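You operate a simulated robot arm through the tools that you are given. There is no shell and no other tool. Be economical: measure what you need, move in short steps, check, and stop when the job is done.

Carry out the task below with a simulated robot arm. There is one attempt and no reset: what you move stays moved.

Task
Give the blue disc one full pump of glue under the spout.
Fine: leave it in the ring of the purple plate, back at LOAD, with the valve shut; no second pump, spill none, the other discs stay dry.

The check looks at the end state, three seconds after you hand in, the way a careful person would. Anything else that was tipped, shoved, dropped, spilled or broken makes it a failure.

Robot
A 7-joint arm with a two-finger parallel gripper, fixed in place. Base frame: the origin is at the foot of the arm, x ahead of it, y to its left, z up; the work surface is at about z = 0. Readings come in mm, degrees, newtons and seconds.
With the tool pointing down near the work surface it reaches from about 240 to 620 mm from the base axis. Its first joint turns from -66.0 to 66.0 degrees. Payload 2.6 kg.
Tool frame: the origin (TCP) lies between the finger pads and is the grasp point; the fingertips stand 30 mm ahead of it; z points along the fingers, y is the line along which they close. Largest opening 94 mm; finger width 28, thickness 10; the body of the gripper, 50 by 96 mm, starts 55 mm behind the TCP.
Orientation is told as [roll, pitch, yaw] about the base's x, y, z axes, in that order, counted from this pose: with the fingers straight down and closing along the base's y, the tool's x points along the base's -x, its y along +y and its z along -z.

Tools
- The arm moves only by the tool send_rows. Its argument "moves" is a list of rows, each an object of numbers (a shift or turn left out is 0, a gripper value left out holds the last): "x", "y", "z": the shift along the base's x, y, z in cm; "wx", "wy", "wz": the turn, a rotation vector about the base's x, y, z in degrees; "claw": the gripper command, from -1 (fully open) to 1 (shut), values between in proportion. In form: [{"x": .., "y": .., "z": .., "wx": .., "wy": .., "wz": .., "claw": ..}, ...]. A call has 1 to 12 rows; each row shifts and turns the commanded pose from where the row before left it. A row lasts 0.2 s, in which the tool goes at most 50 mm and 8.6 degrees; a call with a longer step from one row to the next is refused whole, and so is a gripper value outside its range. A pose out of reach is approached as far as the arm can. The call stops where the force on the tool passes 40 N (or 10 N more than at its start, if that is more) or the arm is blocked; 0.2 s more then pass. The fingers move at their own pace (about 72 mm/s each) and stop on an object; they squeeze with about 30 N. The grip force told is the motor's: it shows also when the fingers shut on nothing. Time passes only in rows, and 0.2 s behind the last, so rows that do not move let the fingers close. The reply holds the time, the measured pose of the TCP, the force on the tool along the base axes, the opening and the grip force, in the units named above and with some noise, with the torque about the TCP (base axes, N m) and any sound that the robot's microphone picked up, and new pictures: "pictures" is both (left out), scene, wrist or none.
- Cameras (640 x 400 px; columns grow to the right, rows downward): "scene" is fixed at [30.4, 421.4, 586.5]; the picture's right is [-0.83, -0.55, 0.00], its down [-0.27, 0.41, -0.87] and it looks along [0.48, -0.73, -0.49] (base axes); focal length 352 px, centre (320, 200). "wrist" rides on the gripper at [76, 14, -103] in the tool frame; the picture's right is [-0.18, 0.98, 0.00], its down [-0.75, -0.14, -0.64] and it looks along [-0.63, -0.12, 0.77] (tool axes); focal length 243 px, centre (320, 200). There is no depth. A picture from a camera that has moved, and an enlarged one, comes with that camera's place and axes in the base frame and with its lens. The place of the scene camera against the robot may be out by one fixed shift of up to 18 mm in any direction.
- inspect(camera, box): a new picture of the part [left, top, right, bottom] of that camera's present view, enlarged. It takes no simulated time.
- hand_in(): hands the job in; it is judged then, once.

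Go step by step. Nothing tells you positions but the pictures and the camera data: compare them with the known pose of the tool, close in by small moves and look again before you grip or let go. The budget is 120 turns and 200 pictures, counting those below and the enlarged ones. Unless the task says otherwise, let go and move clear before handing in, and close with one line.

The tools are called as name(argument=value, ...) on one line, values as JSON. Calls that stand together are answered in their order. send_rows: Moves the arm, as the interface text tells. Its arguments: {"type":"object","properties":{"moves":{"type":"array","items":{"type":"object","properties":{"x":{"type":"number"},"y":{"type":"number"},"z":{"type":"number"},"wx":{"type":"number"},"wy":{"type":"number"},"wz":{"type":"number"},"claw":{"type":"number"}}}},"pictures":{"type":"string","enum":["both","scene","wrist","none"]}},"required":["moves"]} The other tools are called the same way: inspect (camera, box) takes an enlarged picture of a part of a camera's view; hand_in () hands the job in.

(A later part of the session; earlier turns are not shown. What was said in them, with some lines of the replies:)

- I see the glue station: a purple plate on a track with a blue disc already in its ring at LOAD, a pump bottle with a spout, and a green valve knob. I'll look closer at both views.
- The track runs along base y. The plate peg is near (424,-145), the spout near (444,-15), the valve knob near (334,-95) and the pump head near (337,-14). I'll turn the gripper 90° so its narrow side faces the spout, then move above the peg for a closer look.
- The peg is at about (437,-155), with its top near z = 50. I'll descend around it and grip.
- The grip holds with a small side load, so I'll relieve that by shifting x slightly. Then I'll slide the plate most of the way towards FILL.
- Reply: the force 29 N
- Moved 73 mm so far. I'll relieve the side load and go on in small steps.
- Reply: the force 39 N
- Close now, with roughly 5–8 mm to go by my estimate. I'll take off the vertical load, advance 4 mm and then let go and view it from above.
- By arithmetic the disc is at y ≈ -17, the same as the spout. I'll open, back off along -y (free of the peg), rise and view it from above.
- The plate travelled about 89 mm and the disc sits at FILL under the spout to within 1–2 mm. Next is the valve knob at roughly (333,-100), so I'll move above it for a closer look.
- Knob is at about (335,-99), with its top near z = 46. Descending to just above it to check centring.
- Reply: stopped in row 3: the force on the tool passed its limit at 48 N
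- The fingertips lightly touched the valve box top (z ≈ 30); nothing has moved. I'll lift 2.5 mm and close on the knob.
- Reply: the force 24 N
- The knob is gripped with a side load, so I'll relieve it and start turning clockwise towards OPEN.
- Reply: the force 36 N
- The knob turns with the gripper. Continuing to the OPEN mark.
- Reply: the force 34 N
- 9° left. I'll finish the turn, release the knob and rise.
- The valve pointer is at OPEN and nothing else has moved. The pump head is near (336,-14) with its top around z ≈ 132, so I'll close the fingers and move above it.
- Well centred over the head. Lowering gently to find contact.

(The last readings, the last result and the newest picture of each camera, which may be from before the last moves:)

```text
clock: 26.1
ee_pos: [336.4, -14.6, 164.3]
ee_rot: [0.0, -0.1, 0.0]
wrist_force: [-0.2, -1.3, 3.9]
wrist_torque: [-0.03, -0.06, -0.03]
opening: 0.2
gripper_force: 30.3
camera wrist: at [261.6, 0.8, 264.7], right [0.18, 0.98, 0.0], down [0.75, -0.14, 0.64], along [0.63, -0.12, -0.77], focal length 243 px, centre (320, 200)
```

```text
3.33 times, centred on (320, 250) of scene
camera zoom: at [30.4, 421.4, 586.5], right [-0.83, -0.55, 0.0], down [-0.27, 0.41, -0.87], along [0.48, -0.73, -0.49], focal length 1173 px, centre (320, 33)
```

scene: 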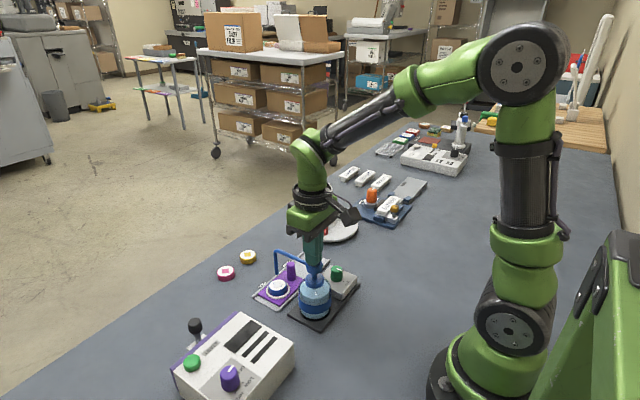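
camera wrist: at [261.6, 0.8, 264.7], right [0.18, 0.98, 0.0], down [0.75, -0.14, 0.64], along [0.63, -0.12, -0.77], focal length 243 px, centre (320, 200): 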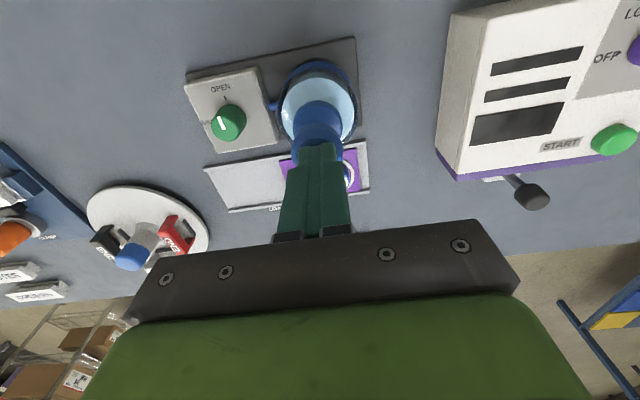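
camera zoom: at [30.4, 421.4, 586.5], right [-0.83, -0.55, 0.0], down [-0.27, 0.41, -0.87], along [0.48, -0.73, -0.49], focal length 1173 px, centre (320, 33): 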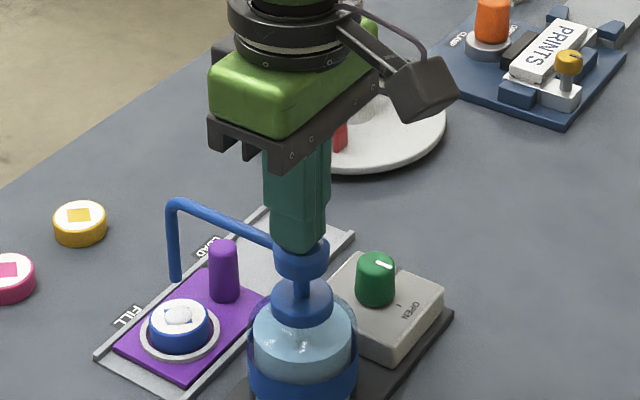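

Contact made and glue is already landing in the centre of the disc. I'll continue the same stroke smoothly down to the stop.

send_rows(moves=[{"z": -0.3}, {"z": -0.3}, {"z": -0.3}, {"z": -0.3}, {"z": -0.3}, {"z": -0.2}, {"z": -0.2}, {"z": -0.2}, {"z": -0.2}, {}], pictures="none")

inspect(camera="scene", box=[240, 210, 368, 306])

```text
clock: 27.2
ee_pos: [336.4, -12.8, 153.9]
ee_rot: [0.0, -0.1, -0.2]
wrist_force: [-7.3, -0.5, 18.6]
wrist_torque: [-0.03, 0.26, -0.02]
opening: 0.2
gripper_force: 30.2
stopped in row 5: the force on the tool passed its limit at 45 N (the readings are from after the stop); the commanded pose is now the measured one
```

```text
4.17 times, centred on (304, 258) of scene
camera zoom: at [30.3, 421.4, 586.5], right [-0.83, -0.55, 0.0], down [-0.27, 0.41, -0.87], along [0.48, -0.73, -0.49], focal length 1466 px, centre (387, -42)
```

zoom: 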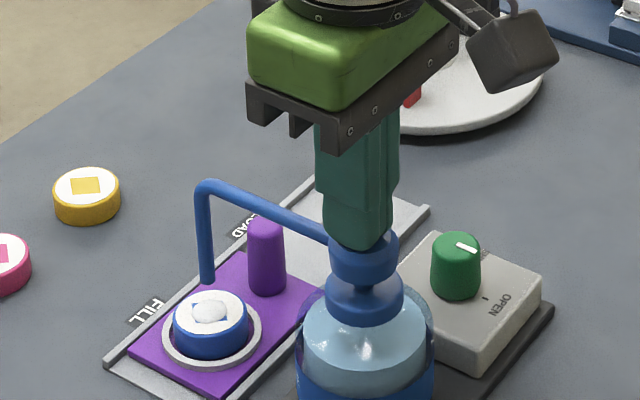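

The head appears to have bottomed out. A small extra press will confirm it.

send_rows(moves=[{"z": -0.1}, {"z": -0.1}, {}], pictures="none")

inspect(camera="scene", box=[264, 240, 344, 300])

```text
clock: 27.8
ee_pos: [336.9, -12.8, 153.7]
ee_rot: [0.0, -0.3, -0.3]
wrist_force: [-7.1, -0.1, 19.0]
wrist_torque: [0.01, 0.34, -0.04]
opening: 0.0
gripper_force: 29.8
stopped in row 2: the force on the tool passed its limit at 43 N (the readings are from after the stop); the commanded pose is now the measured one
```

```text
6.67 times, centred on (304, 270) of scene
camera zoom: at [30.3, 421.4, 586.5], right [-0.83, -0.55, 0.0], down [-0.27, 0.41, -0.87], along [0.48, -0.73, -0.49], focal length 2346 px, centre (427, -267)
```

zoom: 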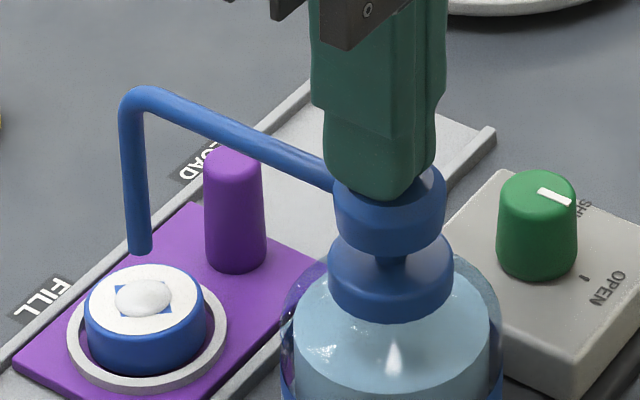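

It's at a hard stop: 0.2 mm of travel raised the force to 43 N. One full stroke is done, so I'll rise straight up and check.

send_rows(moves=[{"z": 0.4}, {"z": 0.6}, {"z": 1}, {"z": 2}, {"z": 1}, {}], pictures="none")

inspect(camera="scene", box=[250, 230, 350, 305])

```text
clock: 29.2
ee_pos: [337.3, -13.6, 201.6]
ee_rot: [-0.1, -0.2, -0.2]
wrist_force: [0.0, -0.4, 0.5]
wrist_torque: [0.03, 0.0, -0.02]
opening: 0.0
gripper_force: 29.9
```

```text
5.33 times, centred on (300, 268) of scene
camera zoom: at [30.4, 421.4, 586.5], right [-0.83, -0.55, 0.0], down [-0.27, 0.41, -0.87], along [0.48, -0.73, -0.49], focal length 1876 px, centre (427, -160)
```

zoom: 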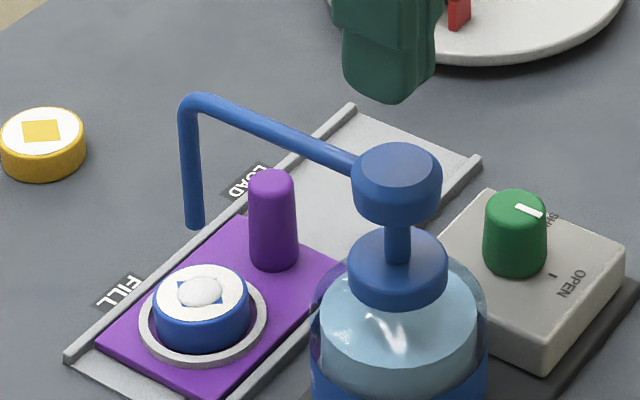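

One blob sits centred on the disc and the pump has returned. Next I'll go back to the knob to shut the valve.

send_rows(moves=[{"y": -2.8}, {"y": -2.9}, {"y": -2.9, "x": -0.25}, {"claw": 0.1}, {"z": -3}, {"z": -3}, {"z": -2.5}, {}])

inspect(camera="wrist", box=[250, 60, 410, 210])

```text
clock: 31.0
ee_pos: [334.2, -99.1, 116.2]
ee_rot: [0.0, -0.3, -0.3]
wrist_force: [0.3, -0.1, -0.1]
wrist_torque: [0.0, 0.02, 0.01]
opening: 42.5
gripper_force: 0.0
camera wrist: at [258.8, -85.4, 217.5], right [0.19, 0.98, 0.0], down [0.75, -0.14, 0.64], along [0.63, -0.12, -0.77], focal length 243 px, centre (320, 200)
```

scene: 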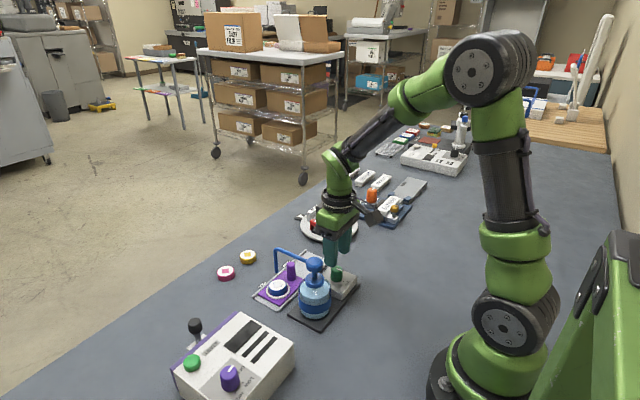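
wrist: 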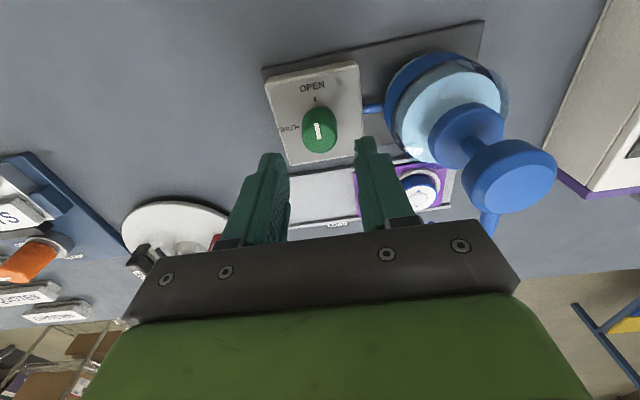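

```text
2.67 times, centred on (330, 135) of wrist
camera zoom: at [258.8, -85.4, 217.5], right [0.19, 0.98, 0.0], down [0.75, -0.14, 0.64], along [0.63, -0.12, -0.77], focal length 647 px, centre (293, 373)
```

zoom: 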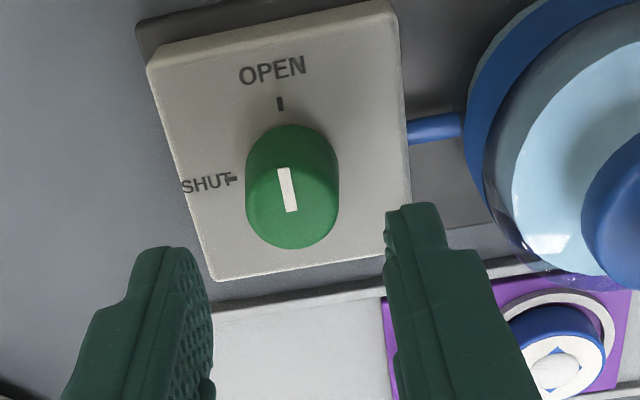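

Centred as before. Lowering to z ≈ 63 and gripping.

send_rows(moves=[{"z": -2.5}, {"z": -2}, {"z": -0.8}, {}, {"claw": 0.4}, {"claw": 0.7}, {"claw": 1}, {}, {}], pictures="wrist")

```text
clock: 33.0
ee_pos: [335.1, -99.7, 64.0]
ee_rot: [-0.1, -0.2, -0.2]
wrist_force: [2.9, -16.2, -13.2]
wrist_torque: [-0.48, -0.23, 0.0]
opening: 27.5
gripper_force: 45.2
camera wrist: at [259.2, -85.4, 164.4], right [0.19, 0.98, 0.0], down [0.75, -0.14, 0.64], along [0.63, -0.12, -0.76], focal length 243 px, centre (320, 200)
```

wrist: 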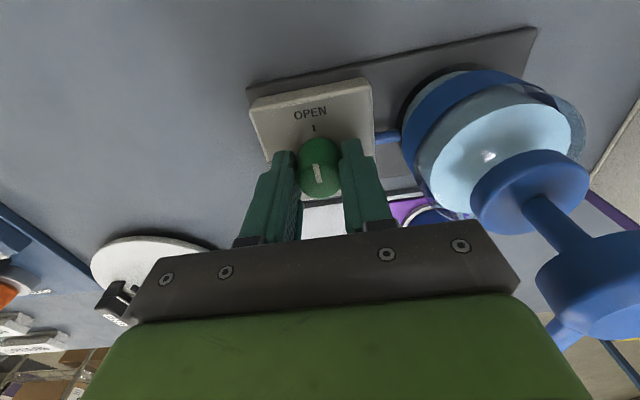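

Gripped. I'll relieve the side load and turn back +90° to SHUT.

send_rows(moves=[{"y": -0.1}, {"wz": 5}, {"wz": 8}, {"wz": 8}, {"wz": 8}, {"wz": 8}, {"wz": 8}, {}], pictures="none")

```text
clock: 34.8
ee_pos: [334.2, -98.9, 63.4]
ee_rot: [0.1, -0.1, 44.9]
wrist_force: [9.4, -8.5, -34.3]
wrist_torque: [-0.18, -0.28, 0.0]
opening: 27.5
gripper_force: 45.5
```

send_rows(moves=[{"z": -0.08}, {"wz": 8}, {"wz": 8}, {"wz": 8}, {"wz": 8}, {"wz": 8}, {"wz": 5.3}, {}], pictures="none")

inspect(camera="wrist", box=[250, 60, 410, 210])

```text
clock: 36.6
ee_pos: [333.7, -100.8, 64.1]
ee_rot: [0.1, -0.1, 90.1]
wrist_force: [-17.8, 0.8, 23.4]
wrist_torque: [-0.26, 0.56, -0.26]
opening: 27.4
gripper_force: 45.4
```

```text
2.67 times, centred on (330, 135) of wrist
camera zoom: at [321.5, -176.6, 164.7], right [-0.98, 0.18, 0.0], down [0.14, 0.75, 0.64], along [0.12, 0.63, -0.76], focal length 647 px, centre (293, 373)
```

zoom: 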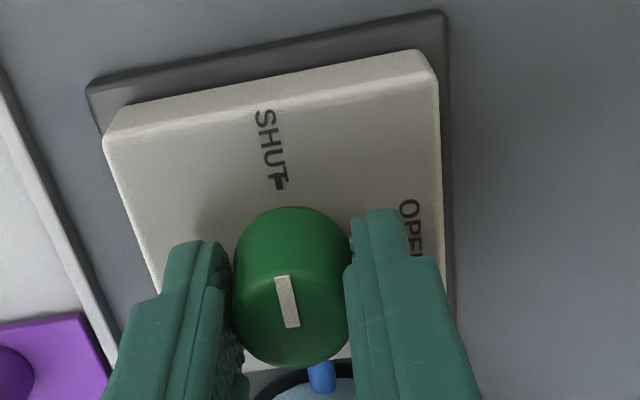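

The torque about z shows it has reached the stop at SHUT. Releasing and rising to verify.

send_rows(moves=[{"claw": 0.3}, {"claw": 0.0}, {}, {"z": 3}, {"z": 4}, {"z": 3}, {}], pictures="none")

inspect(camera="wrist", box=[250, 40, 410, 190])

inspect(camera="scene", box=[250, 230, 350, 305])

```text
clock: 38.2
ee_pos: [334.1, -101.0, 165.0]
ee_rot: [0.0, -0.1, 90.1]
wrist_force: [-0.4, -0.8, 0.6]
wrist_torque: [0.02, -0.03, 0.01]
opening: 46.9
gripper_force: 0.0
```

```text
2.67 times, centred on (330, 115) of wrist
camera zoom: at [321.6, -177.3, 264.8], right [-0.98, 0.18, 0.0], down [0.14, 0.75, 0.64], along [0.12, 0.63, -0.77], focal length 647 px, centre (293, 427)
```

zoom: 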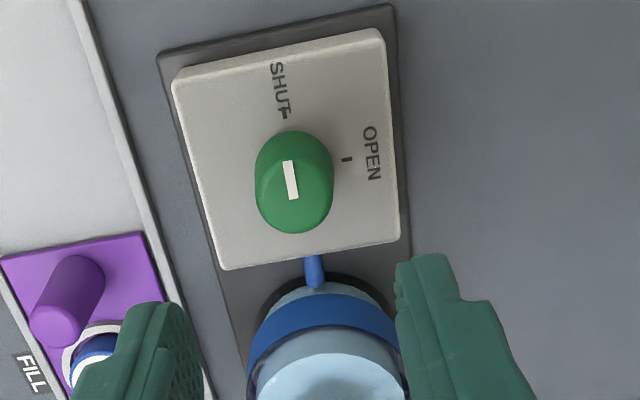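

```text
5.33 times, centred on (300, 268) of scene
camera zoom: at [30.4, 421.4, 586.5], right [-0.83, -0.55, 0.0], down [-0.27, 0.41, -0.87], along [0.48, -0.73, -0.49], focal length 1876 px, centre (427, -160)
```

zoom: 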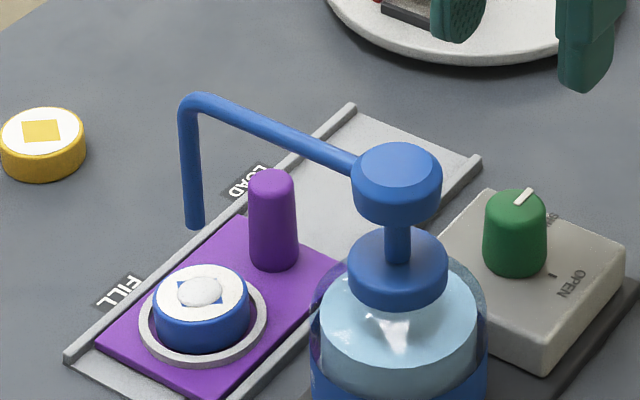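

The valve is shut. I'll return to the peg by the path I left on: behind it, down, then forward with the fingers open.

send_rows(moves=[{"z": 2, "x": 1}, {"x": 4, "y": -0.6}, {"x": 4, "y": -0.7}, {"x": 1.15}, {"z": -3.5}, {"z": -3.5}, {"z": -3.5}, {"z": -2.5}, {"z": -0.8}, {}])

inspect(camera="scene", box=[240, 200, 368, 296])

```text
clock: 40.4
ee_pos: [435.3, -113.8, 44.0]
ee_rot: [0.0, -0.2, 90.1]
wrist_force: [-1.0, 0.0, -0.2]
wrist_torque: [0.01, 0.03, -0.05]
opening: 47.0
gripper_force: 0.1
camera wrist: at [422.2, -189.8, 146.1], right [-0.98, 0.18, 0.0], down [0.14, 0.75, 0.64], along [0.12, 0.63, -0.77], focal length 243 px, centre (320, 200)
```

scene: 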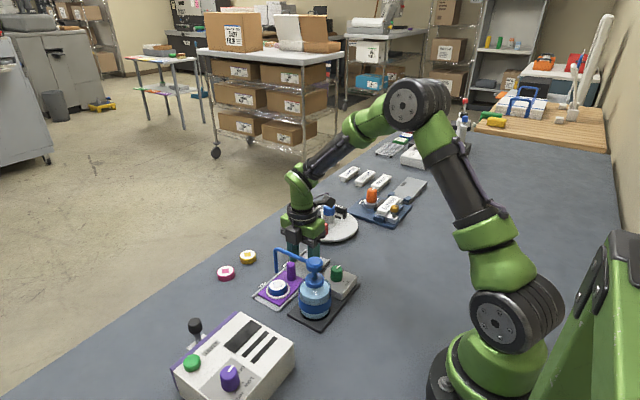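
wrist: 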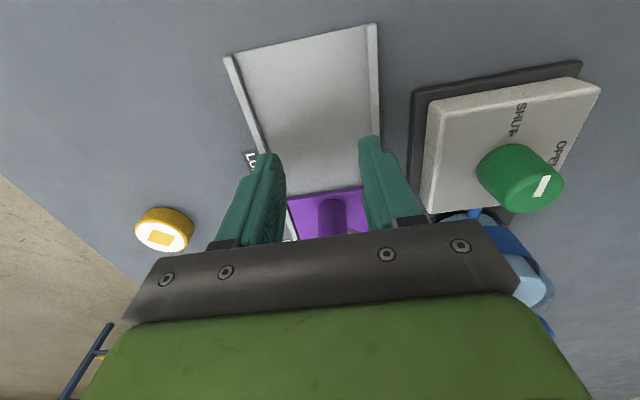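

```text
4.17 times, centred on (304, 248) of scene
camera zoom: at [30.4, 421.4, 586.5], right [-0.83, -0.55, 0.0], down [-0.27, 0.41, -0.87], along [0.48, -0.73, -0.49], focal length 1466 px, centre (387, 0)
```

zoom: 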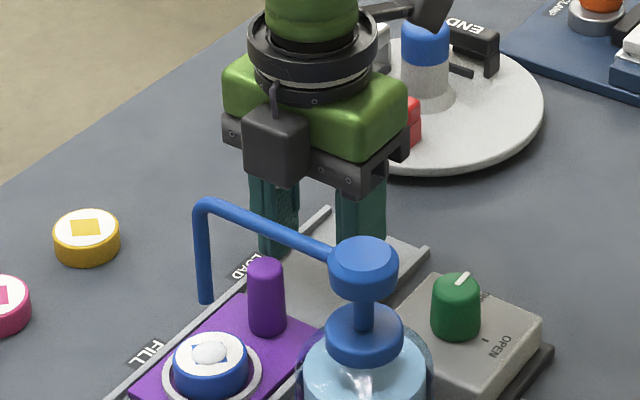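

send_rows(moves=[{"z": 0.2, "x": -0.05, "y": 1}, {"y": 1.5}, {"y": 1.2}, {"y": 0.8}, {}, {"claw": 0.3}, {"claw": 0.6}, {"claw": 1}, {}, {}])

```text
clock: 42.6
ee_pos: [435.5, -67.4, 47.4]
ee_rot: [0.0, -0.3, 90.1]
wrist_force: [1.9, 0.6, -1.0]
wrist_torque: [-0.03, -0.09, 0.03]
opening: 20.9
gripper_force: 44.9
camera wrist: at [422.3, -144.8, 149.2], right [-0.98, 0.18, 0.0], down [0.14, 0.75, 0.64], along [0.12, 0.63, -0.77], focal length 243 px, centre (320, 200)
```

scene: 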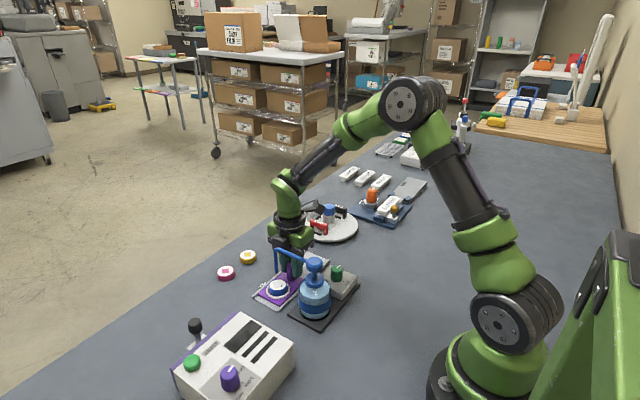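
wrist: 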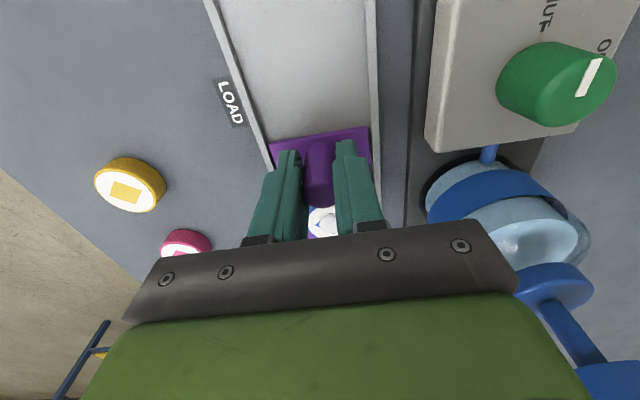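

Clean grip. Sliding the plate back towards LOAD smoothly.

send_rows(moves=[{"y": -0.5}, {"y": -1}, {"y": -1}, {"y": -1}, {"y": -1}, {"y": -1}, {"y": -1}, {"y": -1}, {"y": -0.7}, {}], pictures="none")

inspect(camera="scene", box=[240, 200, 368, 296])

```text
clock: 44.2
ee_pos: [434.9, -137.0, 48.3]
ee_rot: [0.1, -0.1, 89.9]
wrist_force: [-2.0, -0.4, 2.5]
wrist_torque: [-0.13, 0.04, -0.11]
opening: 20.9
gripper_force: 45.1
stopped in row 8: the force on the tool passed its limit at 41 N (the readings are from after the stop); the commanded pose is now the measured one
```

```text
4.17 times, centred on (304, 248) of scene
camera zoom: at [30.4, 421.4, 586.5], right [-0.83, -0.55, 0.0], down [-0.27, 0.41, -0.87], along [0.48, -0.73, -0.49], focal length 1466 px, centre (387, 0)
```

zoom: 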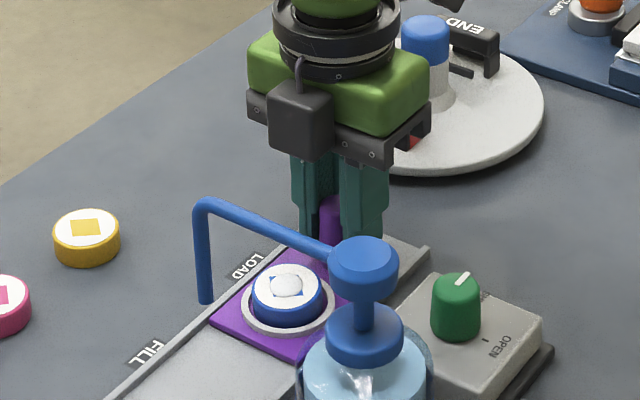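

The force limit tripped on the way, with the loads now relaxed; 19 mm remain to LOAD. Continuing.

send_rows(moves=[{"y": -0.4}, {"y": -0.5}, {"y": -0.5}, {"y": -0.4}, {}])

inspect(camera="scene", box=[240, 200, 368, 296])

inspect(camera="wrist", box=[240, 90, 400, 240])

```text
clock: 45.5
ee_pos: [435.2, -154.7, 46.5]
ee_rot: [0.1, -0.1, 89.9]
wrist_force: [-7.6, 0.8, 12.3]
wrist_torque: [0.09, 0.25, 0.08]
opening: 21.0
gripper_force: 44.8
camera wrist: at [422.3, -231.2, 149.2], right [-0.98, 0.19, 0.0], down [0.14, 0.75, 0.64], along [0.12, 0.63, -0.77], focal length 243 px, centre (320, 200)
```

scene: 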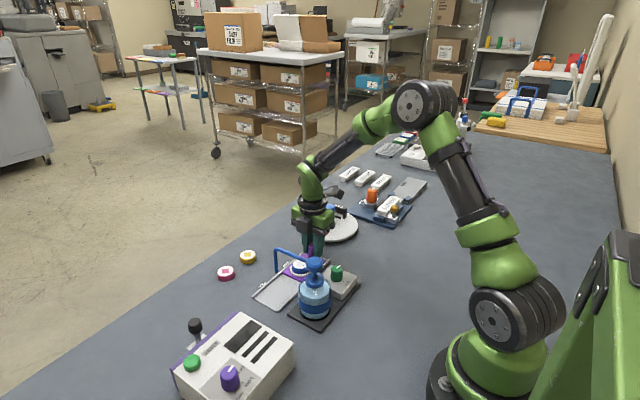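
wrist: 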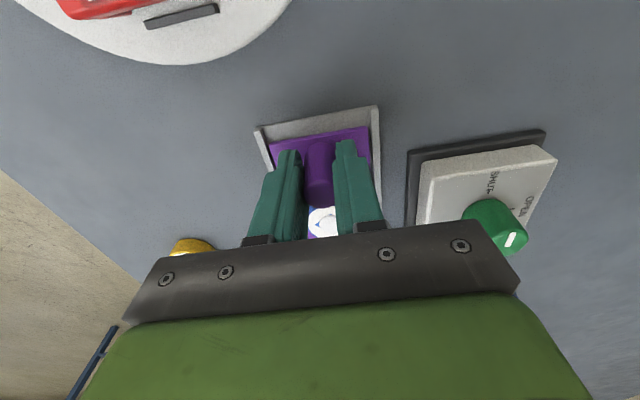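

```text
4.17 times, centred on (304, 248) of scene
camera zoom: at [30.3, 421.5, 586.5], right [-0.83, -0.55, 0.0], down [-0.27, 0.41, -0.87], along [0.48, -0.73, -0.49], focal length 1466 px, centre (387, 0)
```

zoom: 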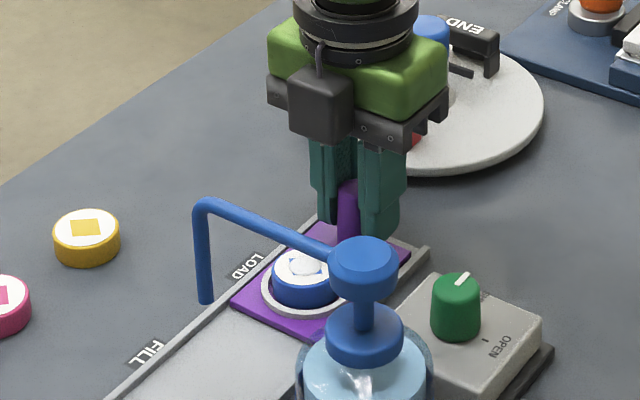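

```text
2.67 times, centred on (320, 165) of wrist
camera zoom: at [422.3, -231.2, 149.2], right [-0.98, 0.19, 0.0], down [0.14, 0.75, 0.64], along [0.12, 0.63, -0.77], focal length 647 px, centre (320, 293)
```

zoom: 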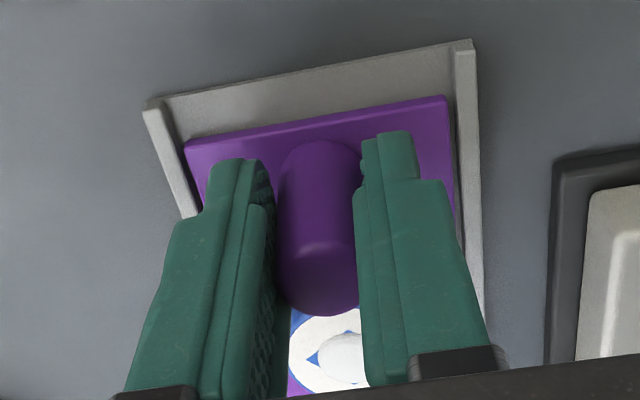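

About 2 mm short of the starting spot. Nudging, then releasing and backing straight up.

send_rows(moves=[{"y": -0.1}, {"y": -0.1}, {}, {}], pictures="wrist")

inspect(camera="wrist", box=[240, 90, 400, 240])

```text
clock: 46.5
ee_pos: [435.9, -155.8, 47.8]
ee_rot: [0.3, -0.1, 89.9]
wrist_force: [-10.3, -1.4, 13.5]
wrist_torque: [0.18, 0.29, 0.03]
opening: 20.8
gripper_force: 45.1
camera wrist: at [422.3, -233.2, 149.2], right [-0.98, 0.19, 0.0], down [0.14, 0.75, 0.64], along [0.12, 0.63, -0.77], focal length 243 px, centre (320, 200)
```

wrist: 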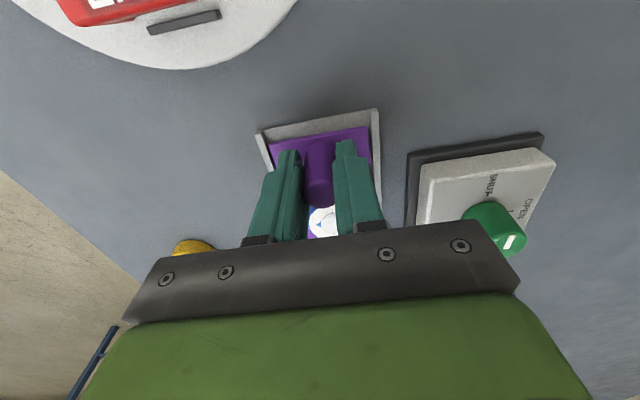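

```text
2.67 times, centred on (320, 165) of wrist
camera zoom: at [422.3, -233.2, 149.2], right [-0.98, 0.19, 0.0], down [0.14, 0.75, 0.64], along [0.12, 0.63, -0.77], focal length 647 px, centre (320, 293)
```

zoom: 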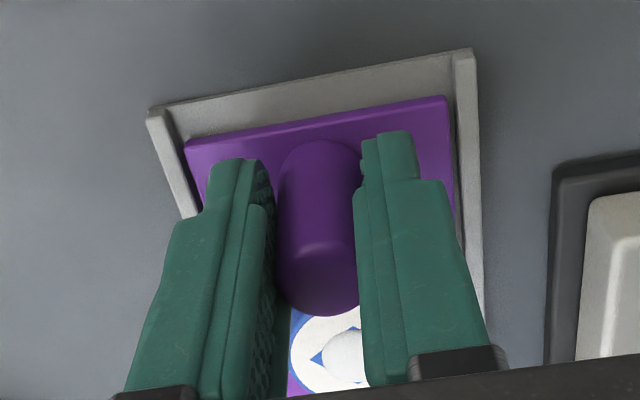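

This matches the starting view at LOAD. I'll let go and rise clear.

send_rows(moves=[{"claw": 0.4}, {"claw": 0.0}, {}, {}, {"z": 2}, {"z": 4}, {"z": 4}, {"z": 4}, {"y": -2, "z": 3}, {}])

inspect(camera="wrist", box=[250, 40, 450, 210])

inspect(camera="scene", box=[200, 220, 380, 340])

```text
clock: 48.6
ee_pos: [433.6, -176.8, 219.6]
ee_rot: [0.1, -0.2, 89.9]
wrist_force: [0.9, 0.4, 0.4]
wrist_torque: [0.03, 0.02, -0.02]
opening: 47.0
gripper_force: 0.0
camera wrist: at [421.4, -253.8, 320.7], right [-0.98, 0.19, 0.0], down [0.14, 0.75, 0.64], along [0.12, 0.63, -0.77], focal length 243 px, centre (320, 200)
```

scene: 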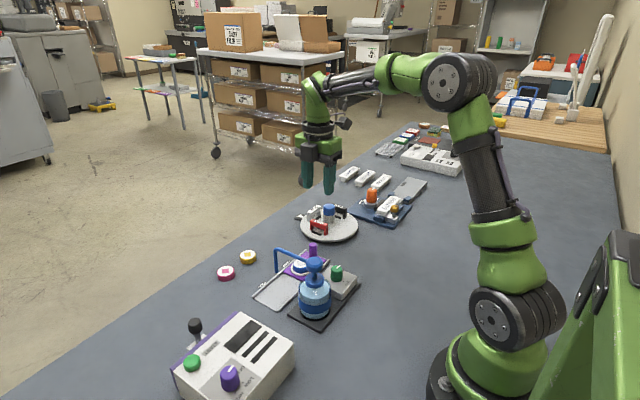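
wrist: 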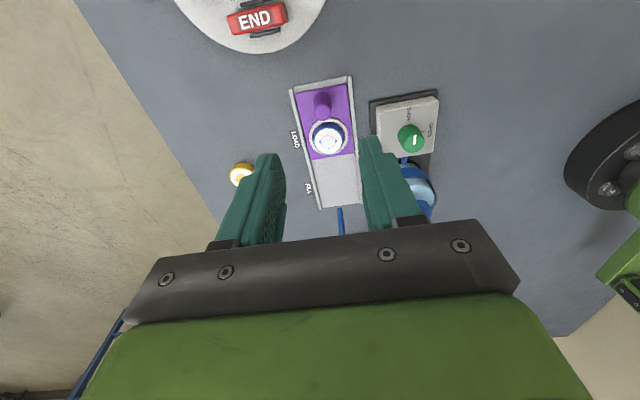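

```text
2.35 times, centred on (350, 125) of wrist
camera zoom: at [421.4, -253.8, 320.7], right [-0.98, 0.19, 0.0], down [0.14, 0.75, 0.64], along [0.12, 0.63, -0.77], focal length 571 px, centre (249, 376)
```

zoom: 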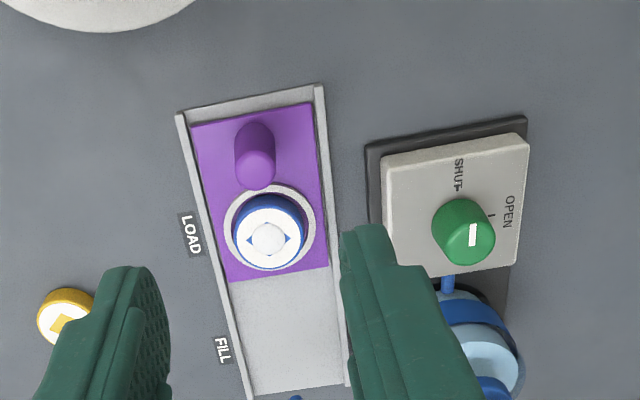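

```text
3.33 times, centred on (290, 280) of scene
camera zoom: at [30.4, 421.4, 586.5], right [-0.83, -0.55, 0.0], down [-0.27, 0.41, -0.87], along [0.48, -0.73, -0.49], focal length 1173 px, centre (420, -67)
```

zoom: 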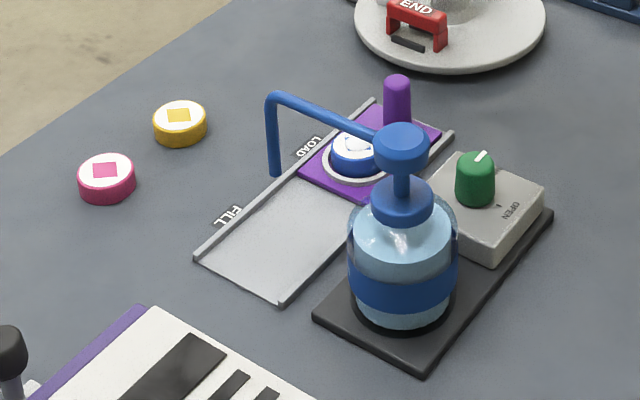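

The plate is back at LOAD with the glued blue disc in its ring, and the valve is shut. There are no drips, the other discs are untouched, and the scene otherwise matches the start.

hand_in()

```text
The job is handed in.
```

I gave the blue disc one full pump of glue under the spout; it's back at LOAD in the purple plate's ring, the valve is shut, nothing spilled, and the other discs are dry.
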